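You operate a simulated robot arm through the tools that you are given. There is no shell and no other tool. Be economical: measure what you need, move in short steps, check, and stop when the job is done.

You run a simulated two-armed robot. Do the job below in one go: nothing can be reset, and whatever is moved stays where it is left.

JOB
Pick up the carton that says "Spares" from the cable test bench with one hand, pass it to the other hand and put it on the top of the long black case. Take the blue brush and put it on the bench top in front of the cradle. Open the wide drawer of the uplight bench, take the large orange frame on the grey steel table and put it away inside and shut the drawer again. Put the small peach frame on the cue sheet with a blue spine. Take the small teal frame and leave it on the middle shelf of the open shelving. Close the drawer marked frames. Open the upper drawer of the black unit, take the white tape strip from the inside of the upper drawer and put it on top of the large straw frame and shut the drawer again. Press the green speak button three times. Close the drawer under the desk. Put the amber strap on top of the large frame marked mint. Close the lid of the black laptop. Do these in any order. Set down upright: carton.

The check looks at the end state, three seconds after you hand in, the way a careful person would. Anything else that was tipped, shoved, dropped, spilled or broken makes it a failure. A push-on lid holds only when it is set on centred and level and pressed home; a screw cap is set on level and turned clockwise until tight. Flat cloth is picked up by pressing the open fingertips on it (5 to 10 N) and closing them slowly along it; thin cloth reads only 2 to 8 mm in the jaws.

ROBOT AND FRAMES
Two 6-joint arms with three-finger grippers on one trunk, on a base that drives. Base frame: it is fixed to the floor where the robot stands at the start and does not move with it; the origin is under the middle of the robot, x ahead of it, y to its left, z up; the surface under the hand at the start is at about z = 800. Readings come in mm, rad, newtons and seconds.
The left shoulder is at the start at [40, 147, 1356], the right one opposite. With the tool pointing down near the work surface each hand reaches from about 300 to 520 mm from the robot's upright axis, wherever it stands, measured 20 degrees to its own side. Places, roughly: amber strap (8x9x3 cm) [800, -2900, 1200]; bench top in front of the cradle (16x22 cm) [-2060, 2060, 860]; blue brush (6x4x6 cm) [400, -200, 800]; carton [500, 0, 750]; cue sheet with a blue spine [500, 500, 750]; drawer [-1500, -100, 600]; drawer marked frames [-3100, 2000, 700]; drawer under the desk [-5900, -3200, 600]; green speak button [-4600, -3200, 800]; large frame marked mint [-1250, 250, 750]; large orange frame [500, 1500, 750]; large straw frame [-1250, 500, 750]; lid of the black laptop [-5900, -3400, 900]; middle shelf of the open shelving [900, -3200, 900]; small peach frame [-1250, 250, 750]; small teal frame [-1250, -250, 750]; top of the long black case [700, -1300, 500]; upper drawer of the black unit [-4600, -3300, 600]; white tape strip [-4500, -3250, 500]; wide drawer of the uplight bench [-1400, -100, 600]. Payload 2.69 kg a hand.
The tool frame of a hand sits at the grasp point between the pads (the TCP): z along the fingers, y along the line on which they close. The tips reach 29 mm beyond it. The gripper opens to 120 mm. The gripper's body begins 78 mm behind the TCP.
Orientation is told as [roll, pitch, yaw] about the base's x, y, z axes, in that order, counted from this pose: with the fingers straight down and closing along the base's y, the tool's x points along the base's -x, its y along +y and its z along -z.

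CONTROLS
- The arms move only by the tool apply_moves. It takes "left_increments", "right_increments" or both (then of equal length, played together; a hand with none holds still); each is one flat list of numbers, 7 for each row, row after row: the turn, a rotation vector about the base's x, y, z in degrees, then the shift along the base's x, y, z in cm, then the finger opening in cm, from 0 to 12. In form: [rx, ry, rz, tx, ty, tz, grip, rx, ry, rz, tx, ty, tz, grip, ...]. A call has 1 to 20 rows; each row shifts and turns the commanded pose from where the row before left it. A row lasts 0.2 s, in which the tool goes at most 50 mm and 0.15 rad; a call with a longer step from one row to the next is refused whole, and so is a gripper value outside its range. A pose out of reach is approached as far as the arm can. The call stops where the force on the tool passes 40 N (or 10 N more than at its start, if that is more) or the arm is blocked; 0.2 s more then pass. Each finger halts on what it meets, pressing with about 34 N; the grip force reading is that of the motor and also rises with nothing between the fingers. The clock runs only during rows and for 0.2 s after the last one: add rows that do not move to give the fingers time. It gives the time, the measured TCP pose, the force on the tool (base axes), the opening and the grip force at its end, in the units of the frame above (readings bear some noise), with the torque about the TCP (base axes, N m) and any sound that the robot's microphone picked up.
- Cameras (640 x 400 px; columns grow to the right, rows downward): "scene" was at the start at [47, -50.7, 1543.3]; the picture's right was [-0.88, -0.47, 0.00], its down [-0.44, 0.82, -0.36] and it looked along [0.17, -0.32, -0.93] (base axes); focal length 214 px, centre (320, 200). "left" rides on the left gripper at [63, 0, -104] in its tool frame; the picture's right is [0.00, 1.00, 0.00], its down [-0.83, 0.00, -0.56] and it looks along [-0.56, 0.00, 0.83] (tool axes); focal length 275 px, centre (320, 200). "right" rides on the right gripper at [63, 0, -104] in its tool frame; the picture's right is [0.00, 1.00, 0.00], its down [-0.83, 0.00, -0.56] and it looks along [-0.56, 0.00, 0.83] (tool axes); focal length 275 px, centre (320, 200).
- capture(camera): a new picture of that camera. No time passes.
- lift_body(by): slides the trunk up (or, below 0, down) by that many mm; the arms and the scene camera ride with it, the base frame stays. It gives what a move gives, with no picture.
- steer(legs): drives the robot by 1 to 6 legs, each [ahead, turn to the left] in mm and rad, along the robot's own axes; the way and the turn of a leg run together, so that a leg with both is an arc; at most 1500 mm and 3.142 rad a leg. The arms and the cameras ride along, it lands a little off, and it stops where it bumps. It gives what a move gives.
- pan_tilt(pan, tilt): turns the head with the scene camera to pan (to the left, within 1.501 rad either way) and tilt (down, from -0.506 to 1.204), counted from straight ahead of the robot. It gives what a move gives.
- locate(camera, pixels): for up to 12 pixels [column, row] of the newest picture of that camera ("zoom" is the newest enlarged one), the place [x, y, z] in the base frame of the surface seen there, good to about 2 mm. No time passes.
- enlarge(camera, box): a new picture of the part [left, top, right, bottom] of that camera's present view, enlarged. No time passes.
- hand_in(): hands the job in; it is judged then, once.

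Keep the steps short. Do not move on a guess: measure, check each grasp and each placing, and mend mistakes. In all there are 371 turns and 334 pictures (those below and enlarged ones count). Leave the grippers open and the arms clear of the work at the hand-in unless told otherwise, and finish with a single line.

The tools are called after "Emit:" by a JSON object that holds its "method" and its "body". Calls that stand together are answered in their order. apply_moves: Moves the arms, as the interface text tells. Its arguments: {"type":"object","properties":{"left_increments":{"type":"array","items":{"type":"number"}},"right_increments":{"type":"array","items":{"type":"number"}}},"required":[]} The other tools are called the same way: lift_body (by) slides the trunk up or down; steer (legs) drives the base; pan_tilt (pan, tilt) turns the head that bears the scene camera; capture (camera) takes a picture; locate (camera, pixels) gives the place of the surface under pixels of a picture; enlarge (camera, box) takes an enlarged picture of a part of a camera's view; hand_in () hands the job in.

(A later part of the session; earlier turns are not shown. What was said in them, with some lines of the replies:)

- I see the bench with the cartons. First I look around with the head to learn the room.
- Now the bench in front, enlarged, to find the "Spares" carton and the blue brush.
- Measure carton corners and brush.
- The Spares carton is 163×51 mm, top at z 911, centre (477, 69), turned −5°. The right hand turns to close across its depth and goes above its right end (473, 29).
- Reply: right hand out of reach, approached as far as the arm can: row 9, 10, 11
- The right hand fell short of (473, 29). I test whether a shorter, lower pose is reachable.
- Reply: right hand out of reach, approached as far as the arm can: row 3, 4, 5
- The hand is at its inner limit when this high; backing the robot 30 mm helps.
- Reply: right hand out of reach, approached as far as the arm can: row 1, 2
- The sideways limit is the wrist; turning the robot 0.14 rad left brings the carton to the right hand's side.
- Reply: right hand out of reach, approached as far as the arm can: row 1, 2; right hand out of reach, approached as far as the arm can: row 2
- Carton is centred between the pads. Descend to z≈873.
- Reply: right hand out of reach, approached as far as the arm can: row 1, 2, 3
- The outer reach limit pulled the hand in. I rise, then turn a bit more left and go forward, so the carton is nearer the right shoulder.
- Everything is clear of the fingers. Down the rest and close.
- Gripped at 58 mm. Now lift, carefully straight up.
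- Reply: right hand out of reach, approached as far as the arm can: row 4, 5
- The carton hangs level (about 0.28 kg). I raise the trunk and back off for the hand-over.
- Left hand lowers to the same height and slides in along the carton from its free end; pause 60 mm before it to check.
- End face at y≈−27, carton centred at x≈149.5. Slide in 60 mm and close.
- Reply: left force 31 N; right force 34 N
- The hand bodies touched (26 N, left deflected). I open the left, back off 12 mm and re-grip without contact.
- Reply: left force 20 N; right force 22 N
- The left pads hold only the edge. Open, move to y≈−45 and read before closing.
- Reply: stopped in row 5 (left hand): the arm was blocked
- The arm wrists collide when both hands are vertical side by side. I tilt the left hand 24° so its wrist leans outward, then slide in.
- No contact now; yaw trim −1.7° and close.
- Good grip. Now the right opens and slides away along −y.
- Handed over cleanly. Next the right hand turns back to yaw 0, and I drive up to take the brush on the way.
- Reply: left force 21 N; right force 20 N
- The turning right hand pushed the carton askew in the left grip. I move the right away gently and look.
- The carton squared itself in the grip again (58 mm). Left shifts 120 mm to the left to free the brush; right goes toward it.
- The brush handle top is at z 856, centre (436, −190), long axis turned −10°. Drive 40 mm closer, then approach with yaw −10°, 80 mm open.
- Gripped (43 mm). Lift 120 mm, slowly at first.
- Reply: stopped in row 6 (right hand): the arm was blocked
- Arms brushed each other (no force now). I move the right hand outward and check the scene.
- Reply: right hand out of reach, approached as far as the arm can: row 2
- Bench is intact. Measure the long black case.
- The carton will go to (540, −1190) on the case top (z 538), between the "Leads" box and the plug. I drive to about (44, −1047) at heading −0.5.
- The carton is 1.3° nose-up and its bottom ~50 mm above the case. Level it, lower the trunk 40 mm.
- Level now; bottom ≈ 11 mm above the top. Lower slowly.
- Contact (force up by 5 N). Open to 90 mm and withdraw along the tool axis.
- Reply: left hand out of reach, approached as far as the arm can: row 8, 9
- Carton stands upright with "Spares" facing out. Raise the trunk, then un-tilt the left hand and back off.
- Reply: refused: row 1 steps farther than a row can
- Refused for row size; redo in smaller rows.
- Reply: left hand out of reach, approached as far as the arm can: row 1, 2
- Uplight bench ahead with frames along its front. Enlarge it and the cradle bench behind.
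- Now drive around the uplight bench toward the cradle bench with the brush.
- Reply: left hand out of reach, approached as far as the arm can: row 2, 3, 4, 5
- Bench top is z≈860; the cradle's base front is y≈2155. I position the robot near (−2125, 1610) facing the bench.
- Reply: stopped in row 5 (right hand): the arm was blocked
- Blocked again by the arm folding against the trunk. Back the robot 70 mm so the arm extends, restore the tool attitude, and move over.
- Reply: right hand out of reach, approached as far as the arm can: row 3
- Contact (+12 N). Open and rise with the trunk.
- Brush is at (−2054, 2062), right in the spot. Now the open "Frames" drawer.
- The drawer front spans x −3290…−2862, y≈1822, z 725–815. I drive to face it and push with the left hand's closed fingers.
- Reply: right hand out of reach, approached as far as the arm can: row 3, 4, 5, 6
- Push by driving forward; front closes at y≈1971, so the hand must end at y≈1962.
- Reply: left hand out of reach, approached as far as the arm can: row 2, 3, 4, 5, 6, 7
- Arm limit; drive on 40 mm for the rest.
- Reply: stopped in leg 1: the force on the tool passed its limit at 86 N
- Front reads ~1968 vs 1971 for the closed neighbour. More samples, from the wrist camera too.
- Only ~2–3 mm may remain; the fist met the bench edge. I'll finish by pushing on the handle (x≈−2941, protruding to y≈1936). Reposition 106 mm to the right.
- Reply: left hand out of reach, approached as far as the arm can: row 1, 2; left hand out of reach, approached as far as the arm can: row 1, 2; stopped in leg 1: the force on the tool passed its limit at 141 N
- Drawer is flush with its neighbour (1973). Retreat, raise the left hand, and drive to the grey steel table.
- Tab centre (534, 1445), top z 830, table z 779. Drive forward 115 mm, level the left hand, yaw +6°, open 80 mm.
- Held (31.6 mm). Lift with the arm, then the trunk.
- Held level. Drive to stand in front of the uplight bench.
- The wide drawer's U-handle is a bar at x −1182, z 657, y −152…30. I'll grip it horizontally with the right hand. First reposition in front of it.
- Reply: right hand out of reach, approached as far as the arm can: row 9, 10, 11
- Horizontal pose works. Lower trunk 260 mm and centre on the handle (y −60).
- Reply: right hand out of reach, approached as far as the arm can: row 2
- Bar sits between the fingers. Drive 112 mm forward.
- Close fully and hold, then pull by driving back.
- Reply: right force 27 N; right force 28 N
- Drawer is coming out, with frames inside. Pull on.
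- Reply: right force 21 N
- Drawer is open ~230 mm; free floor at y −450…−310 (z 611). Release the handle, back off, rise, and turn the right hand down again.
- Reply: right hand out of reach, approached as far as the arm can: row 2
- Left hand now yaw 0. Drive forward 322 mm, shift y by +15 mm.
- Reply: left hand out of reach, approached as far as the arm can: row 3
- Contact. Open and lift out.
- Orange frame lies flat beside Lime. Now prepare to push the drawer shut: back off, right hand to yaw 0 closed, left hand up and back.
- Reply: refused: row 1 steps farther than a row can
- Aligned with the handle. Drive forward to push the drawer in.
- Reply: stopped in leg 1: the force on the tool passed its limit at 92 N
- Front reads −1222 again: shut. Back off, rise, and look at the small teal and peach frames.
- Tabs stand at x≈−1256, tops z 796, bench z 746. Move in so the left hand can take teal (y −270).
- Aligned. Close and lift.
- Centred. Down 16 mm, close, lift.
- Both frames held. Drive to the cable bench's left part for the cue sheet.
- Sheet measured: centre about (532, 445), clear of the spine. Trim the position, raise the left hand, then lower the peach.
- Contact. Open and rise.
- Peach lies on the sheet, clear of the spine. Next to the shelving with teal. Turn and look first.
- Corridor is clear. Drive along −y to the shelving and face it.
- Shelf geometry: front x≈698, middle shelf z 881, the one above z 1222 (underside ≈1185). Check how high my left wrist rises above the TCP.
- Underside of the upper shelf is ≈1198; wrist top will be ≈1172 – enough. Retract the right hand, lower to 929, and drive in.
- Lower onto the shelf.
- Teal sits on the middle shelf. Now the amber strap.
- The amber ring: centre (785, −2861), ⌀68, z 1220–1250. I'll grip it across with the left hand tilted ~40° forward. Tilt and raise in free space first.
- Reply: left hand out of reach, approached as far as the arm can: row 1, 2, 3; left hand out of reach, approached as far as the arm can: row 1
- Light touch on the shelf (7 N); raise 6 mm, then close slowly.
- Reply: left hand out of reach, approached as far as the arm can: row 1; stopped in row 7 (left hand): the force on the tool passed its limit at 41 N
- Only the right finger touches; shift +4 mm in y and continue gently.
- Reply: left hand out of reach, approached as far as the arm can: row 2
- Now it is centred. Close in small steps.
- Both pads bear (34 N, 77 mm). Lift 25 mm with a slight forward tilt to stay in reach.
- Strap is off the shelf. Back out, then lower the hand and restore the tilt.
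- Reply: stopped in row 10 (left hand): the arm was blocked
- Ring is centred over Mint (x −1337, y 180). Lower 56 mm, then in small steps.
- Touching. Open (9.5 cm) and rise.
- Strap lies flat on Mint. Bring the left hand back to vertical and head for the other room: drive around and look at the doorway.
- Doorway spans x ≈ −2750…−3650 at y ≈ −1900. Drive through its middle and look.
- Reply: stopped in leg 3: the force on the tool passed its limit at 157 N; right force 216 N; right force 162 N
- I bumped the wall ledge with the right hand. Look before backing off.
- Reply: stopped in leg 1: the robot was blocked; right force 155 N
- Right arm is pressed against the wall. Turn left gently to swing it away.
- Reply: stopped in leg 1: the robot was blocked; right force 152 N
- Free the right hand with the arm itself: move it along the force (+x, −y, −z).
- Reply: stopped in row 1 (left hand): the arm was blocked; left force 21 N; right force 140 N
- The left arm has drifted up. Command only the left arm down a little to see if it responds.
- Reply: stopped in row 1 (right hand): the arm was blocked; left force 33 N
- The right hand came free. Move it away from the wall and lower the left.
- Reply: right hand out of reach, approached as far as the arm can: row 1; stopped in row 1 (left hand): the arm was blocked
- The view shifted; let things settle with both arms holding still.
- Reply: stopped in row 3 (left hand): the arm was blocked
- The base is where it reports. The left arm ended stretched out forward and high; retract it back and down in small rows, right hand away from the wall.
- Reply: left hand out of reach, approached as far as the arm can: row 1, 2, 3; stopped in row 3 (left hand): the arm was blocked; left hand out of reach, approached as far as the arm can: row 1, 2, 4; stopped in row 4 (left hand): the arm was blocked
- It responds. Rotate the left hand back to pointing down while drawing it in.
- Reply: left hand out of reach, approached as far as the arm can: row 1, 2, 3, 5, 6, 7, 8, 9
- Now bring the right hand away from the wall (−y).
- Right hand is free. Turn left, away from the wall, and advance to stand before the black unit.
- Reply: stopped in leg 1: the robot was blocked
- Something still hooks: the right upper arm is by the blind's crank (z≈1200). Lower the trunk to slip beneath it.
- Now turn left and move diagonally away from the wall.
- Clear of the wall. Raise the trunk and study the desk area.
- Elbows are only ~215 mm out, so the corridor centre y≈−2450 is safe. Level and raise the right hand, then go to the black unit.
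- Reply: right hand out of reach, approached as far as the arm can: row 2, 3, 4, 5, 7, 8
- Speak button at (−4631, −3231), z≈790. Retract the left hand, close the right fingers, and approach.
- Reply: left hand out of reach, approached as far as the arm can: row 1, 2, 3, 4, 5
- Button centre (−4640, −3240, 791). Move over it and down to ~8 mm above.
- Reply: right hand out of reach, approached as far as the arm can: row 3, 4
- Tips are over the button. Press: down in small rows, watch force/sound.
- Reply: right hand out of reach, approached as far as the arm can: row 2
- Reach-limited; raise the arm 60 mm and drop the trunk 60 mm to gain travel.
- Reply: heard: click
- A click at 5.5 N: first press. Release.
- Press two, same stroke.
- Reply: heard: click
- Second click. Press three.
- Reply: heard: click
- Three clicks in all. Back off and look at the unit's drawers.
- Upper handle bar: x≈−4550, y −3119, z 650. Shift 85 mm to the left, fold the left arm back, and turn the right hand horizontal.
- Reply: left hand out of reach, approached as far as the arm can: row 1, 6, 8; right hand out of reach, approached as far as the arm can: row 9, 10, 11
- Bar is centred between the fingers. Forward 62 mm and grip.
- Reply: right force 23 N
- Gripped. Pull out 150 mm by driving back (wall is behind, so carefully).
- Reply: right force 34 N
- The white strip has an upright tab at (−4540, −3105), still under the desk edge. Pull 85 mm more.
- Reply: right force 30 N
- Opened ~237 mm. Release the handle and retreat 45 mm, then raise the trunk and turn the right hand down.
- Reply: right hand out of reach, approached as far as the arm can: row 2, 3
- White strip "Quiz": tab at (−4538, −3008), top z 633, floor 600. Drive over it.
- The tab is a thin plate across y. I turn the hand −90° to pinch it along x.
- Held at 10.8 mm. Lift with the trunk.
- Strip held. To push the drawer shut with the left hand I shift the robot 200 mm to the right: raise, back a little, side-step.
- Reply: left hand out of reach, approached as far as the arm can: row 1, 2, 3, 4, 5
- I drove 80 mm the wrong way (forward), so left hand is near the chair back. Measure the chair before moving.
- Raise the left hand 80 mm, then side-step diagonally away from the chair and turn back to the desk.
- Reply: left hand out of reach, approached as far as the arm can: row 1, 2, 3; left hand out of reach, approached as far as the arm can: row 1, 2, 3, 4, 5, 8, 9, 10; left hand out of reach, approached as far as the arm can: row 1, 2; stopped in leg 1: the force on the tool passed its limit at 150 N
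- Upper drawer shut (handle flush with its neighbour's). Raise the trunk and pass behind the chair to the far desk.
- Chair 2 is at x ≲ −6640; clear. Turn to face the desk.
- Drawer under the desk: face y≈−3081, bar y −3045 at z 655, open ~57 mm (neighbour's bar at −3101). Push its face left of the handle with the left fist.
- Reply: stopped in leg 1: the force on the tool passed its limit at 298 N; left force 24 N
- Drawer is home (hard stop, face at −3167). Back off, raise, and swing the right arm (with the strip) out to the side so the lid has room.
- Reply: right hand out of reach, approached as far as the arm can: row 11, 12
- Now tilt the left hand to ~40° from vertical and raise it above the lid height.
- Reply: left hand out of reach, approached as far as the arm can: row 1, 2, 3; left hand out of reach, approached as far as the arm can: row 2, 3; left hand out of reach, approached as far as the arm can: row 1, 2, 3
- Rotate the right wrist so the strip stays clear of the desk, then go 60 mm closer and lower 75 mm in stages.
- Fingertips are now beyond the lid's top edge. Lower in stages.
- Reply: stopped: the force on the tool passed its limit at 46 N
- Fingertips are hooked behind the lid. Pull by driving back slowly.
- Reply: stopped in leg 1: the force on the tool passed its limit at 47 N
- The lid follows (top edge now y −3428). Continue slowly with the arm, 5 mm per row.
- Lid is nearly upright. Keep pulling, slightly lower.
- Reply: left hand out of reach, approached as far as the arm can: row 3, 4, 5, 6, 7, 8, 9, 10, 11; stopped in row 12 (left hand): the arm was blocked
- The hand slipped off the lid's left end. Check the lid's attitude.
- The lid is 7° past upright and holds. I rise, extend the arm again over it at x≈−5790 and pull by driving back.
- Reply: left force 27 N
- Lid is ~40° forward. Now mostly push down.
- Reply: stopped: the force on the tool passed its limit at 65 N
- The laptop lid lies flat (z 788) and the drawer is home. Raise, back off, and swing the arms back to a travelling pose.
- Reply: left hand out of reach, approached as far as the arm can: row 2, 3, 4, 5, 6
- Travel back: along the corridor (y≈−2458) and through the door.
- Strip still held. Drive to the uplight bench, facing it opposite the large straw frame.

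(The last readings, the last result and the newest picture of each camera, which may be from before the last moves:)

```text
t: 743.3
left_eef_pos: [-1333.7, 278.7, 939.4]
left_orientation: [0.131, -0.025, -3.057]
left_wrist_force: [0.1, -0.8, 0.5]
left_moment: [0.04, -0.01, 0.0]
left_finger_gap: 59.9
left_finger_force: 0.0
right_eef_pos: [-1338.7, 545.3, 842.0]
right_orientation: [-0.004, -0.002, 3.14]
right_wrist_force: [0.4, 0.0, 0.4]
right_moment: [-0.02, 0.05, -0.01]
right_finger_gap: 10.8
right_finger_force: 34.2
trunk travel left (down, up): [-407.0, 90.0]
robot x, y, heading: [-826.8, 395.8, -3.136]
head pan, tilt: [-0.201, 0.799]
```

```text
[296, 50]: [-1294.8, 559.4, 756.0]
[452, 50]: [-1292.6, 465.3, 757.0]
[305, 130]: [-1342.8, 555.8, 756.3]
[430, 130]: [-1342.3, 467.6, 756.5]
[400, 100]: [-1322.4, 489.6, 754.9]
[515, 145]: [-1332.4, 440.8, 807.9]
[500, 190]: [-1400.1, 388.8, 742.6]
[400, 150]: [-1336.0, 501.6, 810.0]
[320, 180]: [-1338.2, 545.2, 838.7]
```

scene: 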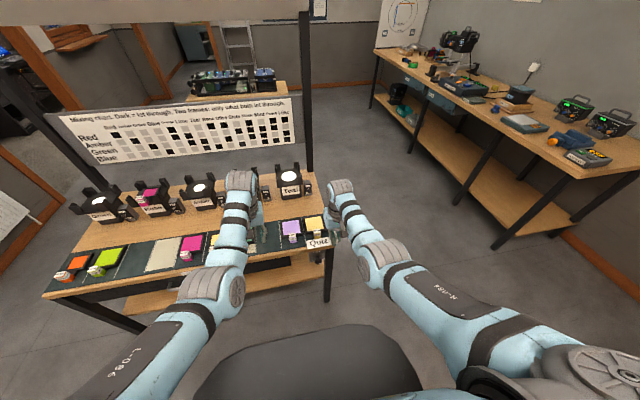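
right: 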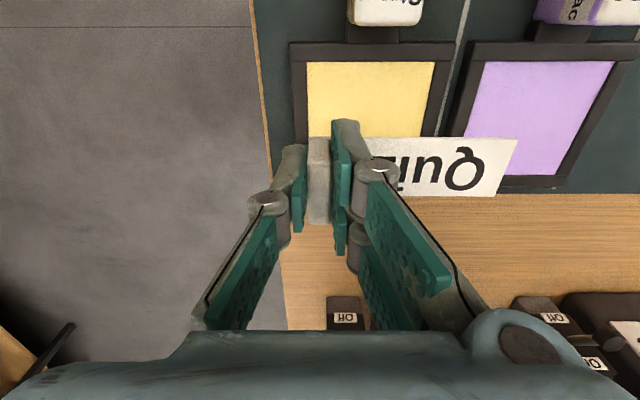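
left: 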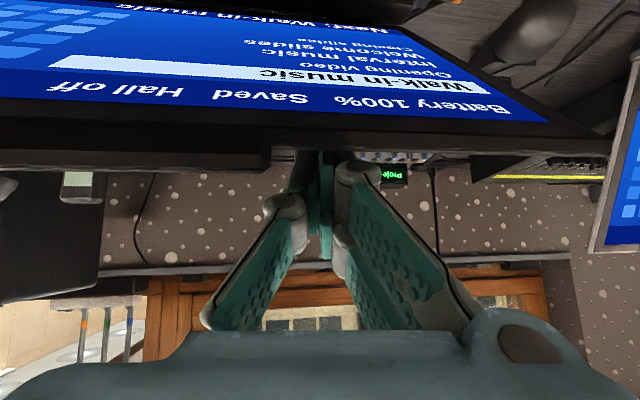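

Frame spans y 465–559, x −1291…−1385. Shift +9 mm in y so both tab and strip rest on it, then lower.

Emit:
{"method": "apply_moves", "body": {"right_increments": [0, 0, 0, 0, 0.9, 0, 0.3, 0, 0, 0, 0, 0, 0, 0.3]}}

Emit:
{"method": "lift_body", "body": {"by": -42}}

Emit:
{"method": "capture", "body": {"camera": "right"}}

Emit:
{"method": "lift_body", "body": {"by": -5}}

```text
t: 743.9
left_eef_pos: [-1335.2, 279.3, 938.3]
left_orientation: [0.13, -0.024, -3.056]
left_wrist_force: [0.9, 0.3, 0.1]
left_moment: [0.04, 0.03, -0.01]
left_finger_gap: 60.0
left_finger_force: 0.0
right_eef_pos: [-1337.9, 554.6, 843.3]
right_orientation: [-0.001, -0.004, 3.141]
right_wrist_force: [-0.6, 0.2, 0.1]
right_moment: [-0.02, -0.01, 0.01]
right_finger_gap: 10.6
right_finger_force: 33.8
trunk travel left (down, up): [-407.0, 90.0]
robot x, y, heading: [-824.7, 402.2, -3.146]
head pan, tilt: [-0.201, 0.799]
```

```text
t: 744.7
left_eef_pos: [-1334.4, 280.4, 895.7]
left_orientation: [0.13, -0.025, -3.057]
left_wrist_force: [-0.3, 0.2, 0.1]
left_moment: [-0.01, 0.0, -0.03]
left_finger_gap: 59.9
left_finger_force: 0.1
right_eef_pos: [-1338.5, 552.9, 801.1]
right_orientation: [-0.004, -0.004, 3.142]
right_wrist_force: [-0.4, -0.9, -0.7]
right_moment: [0.02, -0.04, 0.01]
right_finger_gap: 10.5
right_finger_force: 34.1
trunk travel left (down, up): [-365.0, 132.0]
robot x, y, heading: [-823.0, 400.8, -3.147]
head pan, tilt: [-0.201, 0.799]
```

```text
79 pictures are left
```

right: 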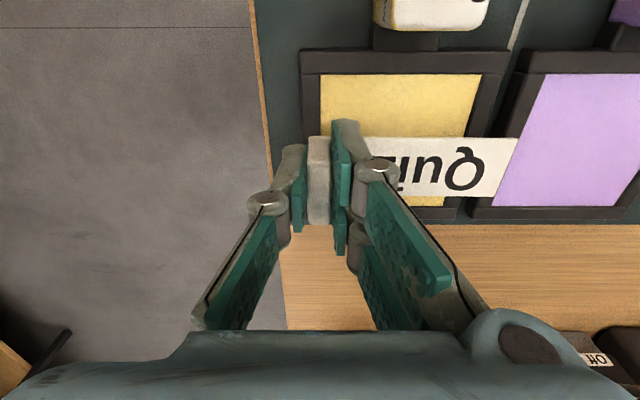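

```text
t: 745.3
left_eef_pos: [-1335.2, 280.4, 892.2]
left_orientation: [0.131, -0.024, -3.056]
left_wrist_force: [-1.0, 0.3, -0.1]
left_moment: [0.02, 0.0, -0.02]
left_finger_gap: 60.2
left_finger_force: 0.0
right_eef_pos: [-1338.2, 553.7, 794.4]
right_orientation: [-0.003, -0.003, 3.14]
right_wrist_force: [0.0, 0.5, -0.2]
right_moment: [-0.04, 0.03, -0.01]
right_finger_gap: 10.4
right_finger_force: 34.5
trunk travel left (down, up): [-360.0, 137.0]
robot x, y, heading: [-825.9, 398.4, -3.139]
head pan, tilt: [-0.201, 0.799]
```

Emit:
{"method": "lift_body", "body": {"by": -2}}

Emit:
{"method": "lift_body", "body": {"by": -2}}

```text
t: 745.8
left_eef_pos: [-1335.7, 279.8, 890.1]
left_orientation: [0.132, -0.025, -3.055]
left_wrist_force: [0.2, 0.2, 1.0]
left_moment: [0.02, 0.01, -0.01]
left_finger_gap: 60.2
left_finger_force: 0.2
right_eef_pos: [-1337.4, 554.3, 792.6]
right_orientation: [-0.001, -0.002, 3.141]
right_wrist_force: [0.9, -0.1, -1.0]
right_moment: [0.04, 0.0, 0.02]
right_finger_gap: 10.3
right_finger_force: 34.2
trunk travel left (down, up): [-358.0, 139.0]
robot x, y, heading: [-824.3, 397.7, -3.139]
head pan, tilt: [-0.201, 0.799]
```

```text
t: 746.3
left_eef_pos: [-1334.0, 279.6, 887.2]
left_orientation: [0.13, -0.025, -3.058]
left_wrist_force: [0.3, -0.2, -0.1]
left_moment: [0.0, 0.01, 0.0]
left_finger_gap: 60.1
left_finger_force: 0.1
right_eef_pos: [-1337.9, 554.0, 792.6]
right_orientation: [-0.003, -0.007, 3.142]
right_wrist_force: [-0.1, 0.4, 9.7]
right_moment: [-0.06, -0.05, 0.01]
right_finger_gap: 10.4
right_finger_force: 34.4
trunk travel left (down, up): [-356.0, 141.0]
robot x, y, heading: [-823.7, 396.2, -3.139]
head pan, tilt: [-0.201, 0.799]
```

Contact. Open and rise straight up.

Emit:
{"method": "apply_moves", "body": {"right_increments": [0, 0, 0, 0, 0, 0, 2, 0, 0, 0, 0, 0, 0, 3, 0, 0, 0, 0, 0, 0, 4, 0, 0, 0, 0, 0, 0, 4]}}

Emit:
{"method": "lift_body", "body": {"by": 100}}

Emit:
{"method": "capture", "body": {"camera": "right"}}

```text
t: 747.3
left_eef_pos: [-1334.5, 279.8, 886.3]
left_orientation: [0.131, -0.023, -3.054]
left_wrist_force: [0.4, 0.5, -0.6]
left_moment: [0.01, 0.0, -0.02]
left_finger_gap: 60.1
left_finger_force: 0.0
right_eef_pos: [-1337.7, 553.9, 792.5]
right_orientation: [-0.001, -0.003, 3.14]
right_wrist_force: [0.3, -0.3, -0.5]
right_moment: [-0.02, 0.0, 0.0]
right_finger_gap: 40.0
right_finger_force: 0.1
trunk travel left (down, up): [-356.0, 141.0]
robot x, y, heading: [-824.7, 397.4, -3.141]
head pan, tilt: [-0.201, 0.799]
```

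```text
t: 748.6
left_eef_pos: [-1333.8, 279.1, 989.3]
left_orientation: [0.129, -0.027, -3.055]
left_wrist_force: [-0.2, -0.9, 0.5]
left_moment: [0.02, 0.03, 0.01]
left_finger_gap: 59.9
left_finger_force: 0.0
right_eef_pos: [-1337.9, 553.7, 893.5]
right_orientation: [-0.003, -0.003, 3.14]
right_wrist_force: [0.8, -0.8, -0.2]
right_moment: [0.01, 0.02, 0.02]
right_finger_gap: 40.0
right_finger_force: 0.2
trunk travel left (down, up): [-456.0, 41.0]
robot x, y, heading: [-824.8, 395.8, -3.139]
head pan, tilt: [-0.201, 0.799]
```

```text
78 pictures are left
```

right: 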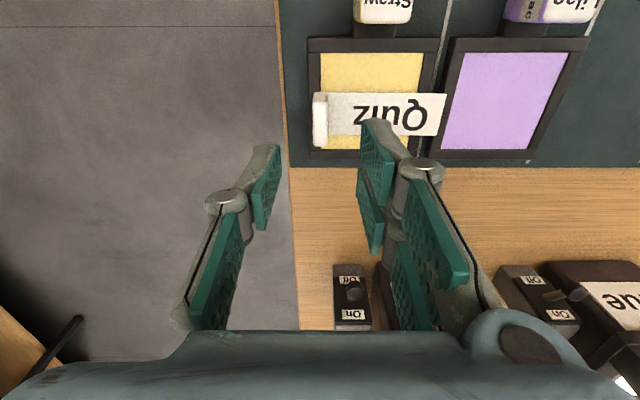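

Emit:
{"method": "locate", "body": {"camera": "right", "pixels": [[443, 100], [438, 132], [455, 80], [448, 145], [446, 60], [322, 120], [400, 140], [420, 130]]}}

Emit:
{"method": "enlarge", "body": {"camera": "right", "box": [290, 20, 500, 170]}}

```text
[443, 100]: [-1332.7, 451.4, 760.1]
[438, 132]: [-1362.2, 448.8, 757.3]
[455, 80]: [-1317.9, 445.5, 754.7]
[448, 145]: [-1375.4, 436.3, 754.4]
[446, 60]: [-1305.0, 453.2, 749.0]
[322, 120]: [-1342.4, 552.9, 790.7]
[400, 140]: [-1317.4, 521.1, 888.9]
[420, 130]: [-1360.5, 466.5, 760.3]
```

```text
2.67 times, centred on (395, 95) of right
```

zoom: 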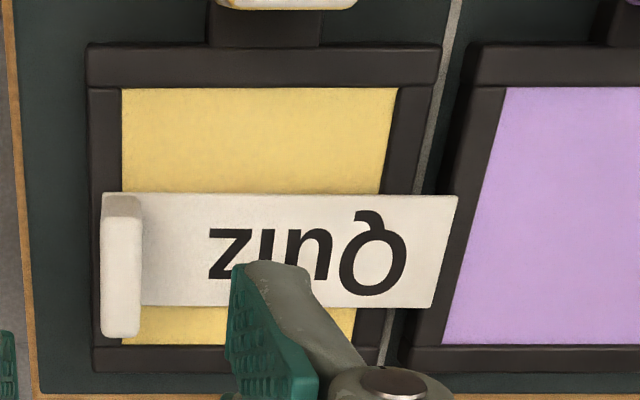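

The "Quiz" strip lies flat on the large straw frame. Back off with hands open and take a final look.

Emit:
{"method": "steer", "body": {"legs": [[-350, 0]]}}

Emit:
{"method": "pan_tilt", "body": {"pan": 0.1, "tilt": 0.7}}

Emit:
{"method": "enlarge", "body": {"camera": "scene", "box": [100, 170, 440, 320]}}

```text
t: 750.9
left_eef_pos: [-985.8, 280.3, 988.2]
left_orientation: [0.131, -0.024, -3.054]
left_wrist_force: [0.3, -0.4, 0.6]
left_moment: [0.0, -0.02, -0.02]
left_finger_gap: 60.0
left_finger_force: 0.0
right_eef_pos: [-989.2, 554.2, 891.0]
right_orientation: [-0.004, -0.002, -3.143]
right_wrist_force: [-0.4, 0.3, 0.5]
right_moment: [-0.02, -0.01, 0.01]
right_finger_gap: 39.8
right_finger_force: 0.1
trunk travel left (down, up): [-456.0, 41.0]
robot x, y, heading: [-476.8, 399.9, -3.143]
head pan, tilt: [-0.201, 0.799]
```

```text
t: 751.7
left_eef_pos: [-983.0, 278.8, 989.6]
left_orientation: [0.131, -0.024, -3.056]
left_wrist_force: [0.0, 0.7, -0.8]
left_moment: [0.0, 0.01, 0.0]
left_finger_gap: 60.0
left_finger_force: 0.1
right_eef_pos: [-986.7, 554.2, 892.5]
right_orientation: [-0.002, -0.004, -3.141]
right_wrist_force: [-0.4, 0.4, -0.1]
right_moment: [0.01, -0.02, 0.0]
right_finger_gap: 40.1
right_finger_force: 0.1
trunk travel left (down, up): [-456.0, 41.0]
robot x, y, heading: [-469.6, 401.4, -3.137]
head pan, tilt: [0.099, 0.7]
```

```text
1.88 times, centred on (270, 245) of scene
```

zoom: 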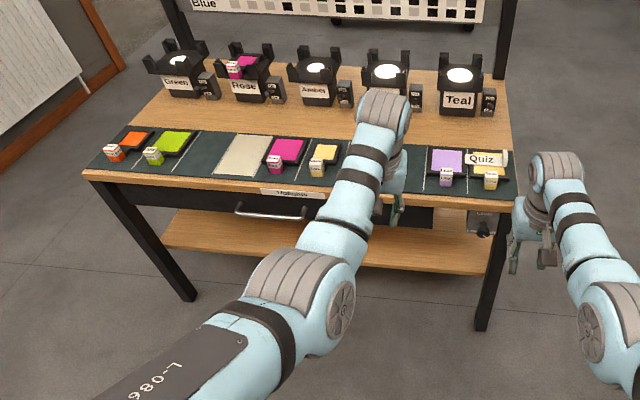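

Emit:
{"method": "apply_moves", "body": {"left_increments": [0, 0, 0, 0, 0, 0, 9, 0, 0, 0, 0, 0, 0, 12, 0, 0, 0, 0, 0, 0, 12], "right_increments": [0, 0, 0, 0, 0, 0, 7, 0, 0, 0, 0, 0, 0, 10, 0, 0, 0, 0, 0, 0, 12]}}

Emit:
{"method": "steer", "body": {"legs": [[0, 0.35]]}}

Emit:
{"method": "enlarge", "body": {"camera": "scene", "box": [250, 150, 560, 320]}}

```text
t: 752.5
left_eef_pos: [-983.2, 279.7, 988.1]
left_orientation: [0.131, -0.024, -3.055]
left_wrist_force: [0.4, -0.1, 0.2]
left_moment: [0.03, 0.0, 0.01]
left_finger_gap: 119.8
left_finger_force: 0.1
right_eef_pos: [-987.5, 553.8, 893.3]
right_orientation: [-0.003, -0.002, -3.141]
right_wrist_force: [0.1, 0.2, 0.1]
right_moment: [0.03, 0.0, 0.0]
right_finger_gap: 120.2
right_finger_force: 0.1
trunk travel left (down, up): [-456.0, 41.0]
robot x, y, heading: [-474.2, 398.4, -3.142]
head pan, tilt: [0.099, 0.7]
```

```text
t: 754.0
left_eef_pos: [-912.1, 111.1, 987.7]
left_orientation: [0.132, -0.025, -2.703]
left_wrist_force: [0.2, 0.1, 0.7]
left_moment: [0.03, -0.03, -0.01]
left_finger_gap: 120.0
left_finger_force: 0.1
right_eef_pos: [-1009.1, 368.5, 892.5]
right_orientation: [-0.005, -0.003, -2.79]
right_wrist_force: [-0.5, -0.4, 0.1]
right_moment: [-0.03, 0.02, -0.02]
right_finger_gap: 120.0
right_finger_force: 0.1
trunk travel left (down, up): [-456.0, 41.0]
robot x, y, heading: [-475.2, 397.5, -2.791]
head pan, tilt: [0.099, 0.7]
```

```text
2.06 times, centred on (405, 235) of scene
```

zoom: 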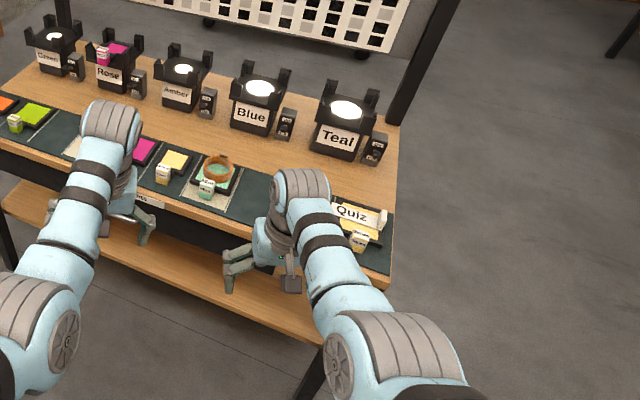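

The strap is on the Mint frame, the strip is on the Straw frame, the grippers are open and the arms are clear. Handing in.

Emit:
{"method": "hand_in", "body": {}}

```text
The job is handed in.
```

All eleven tasks are done and handed in; on the way the right arm struck the wall sill and blind crank in the control room, and I saw nothing displaced there.
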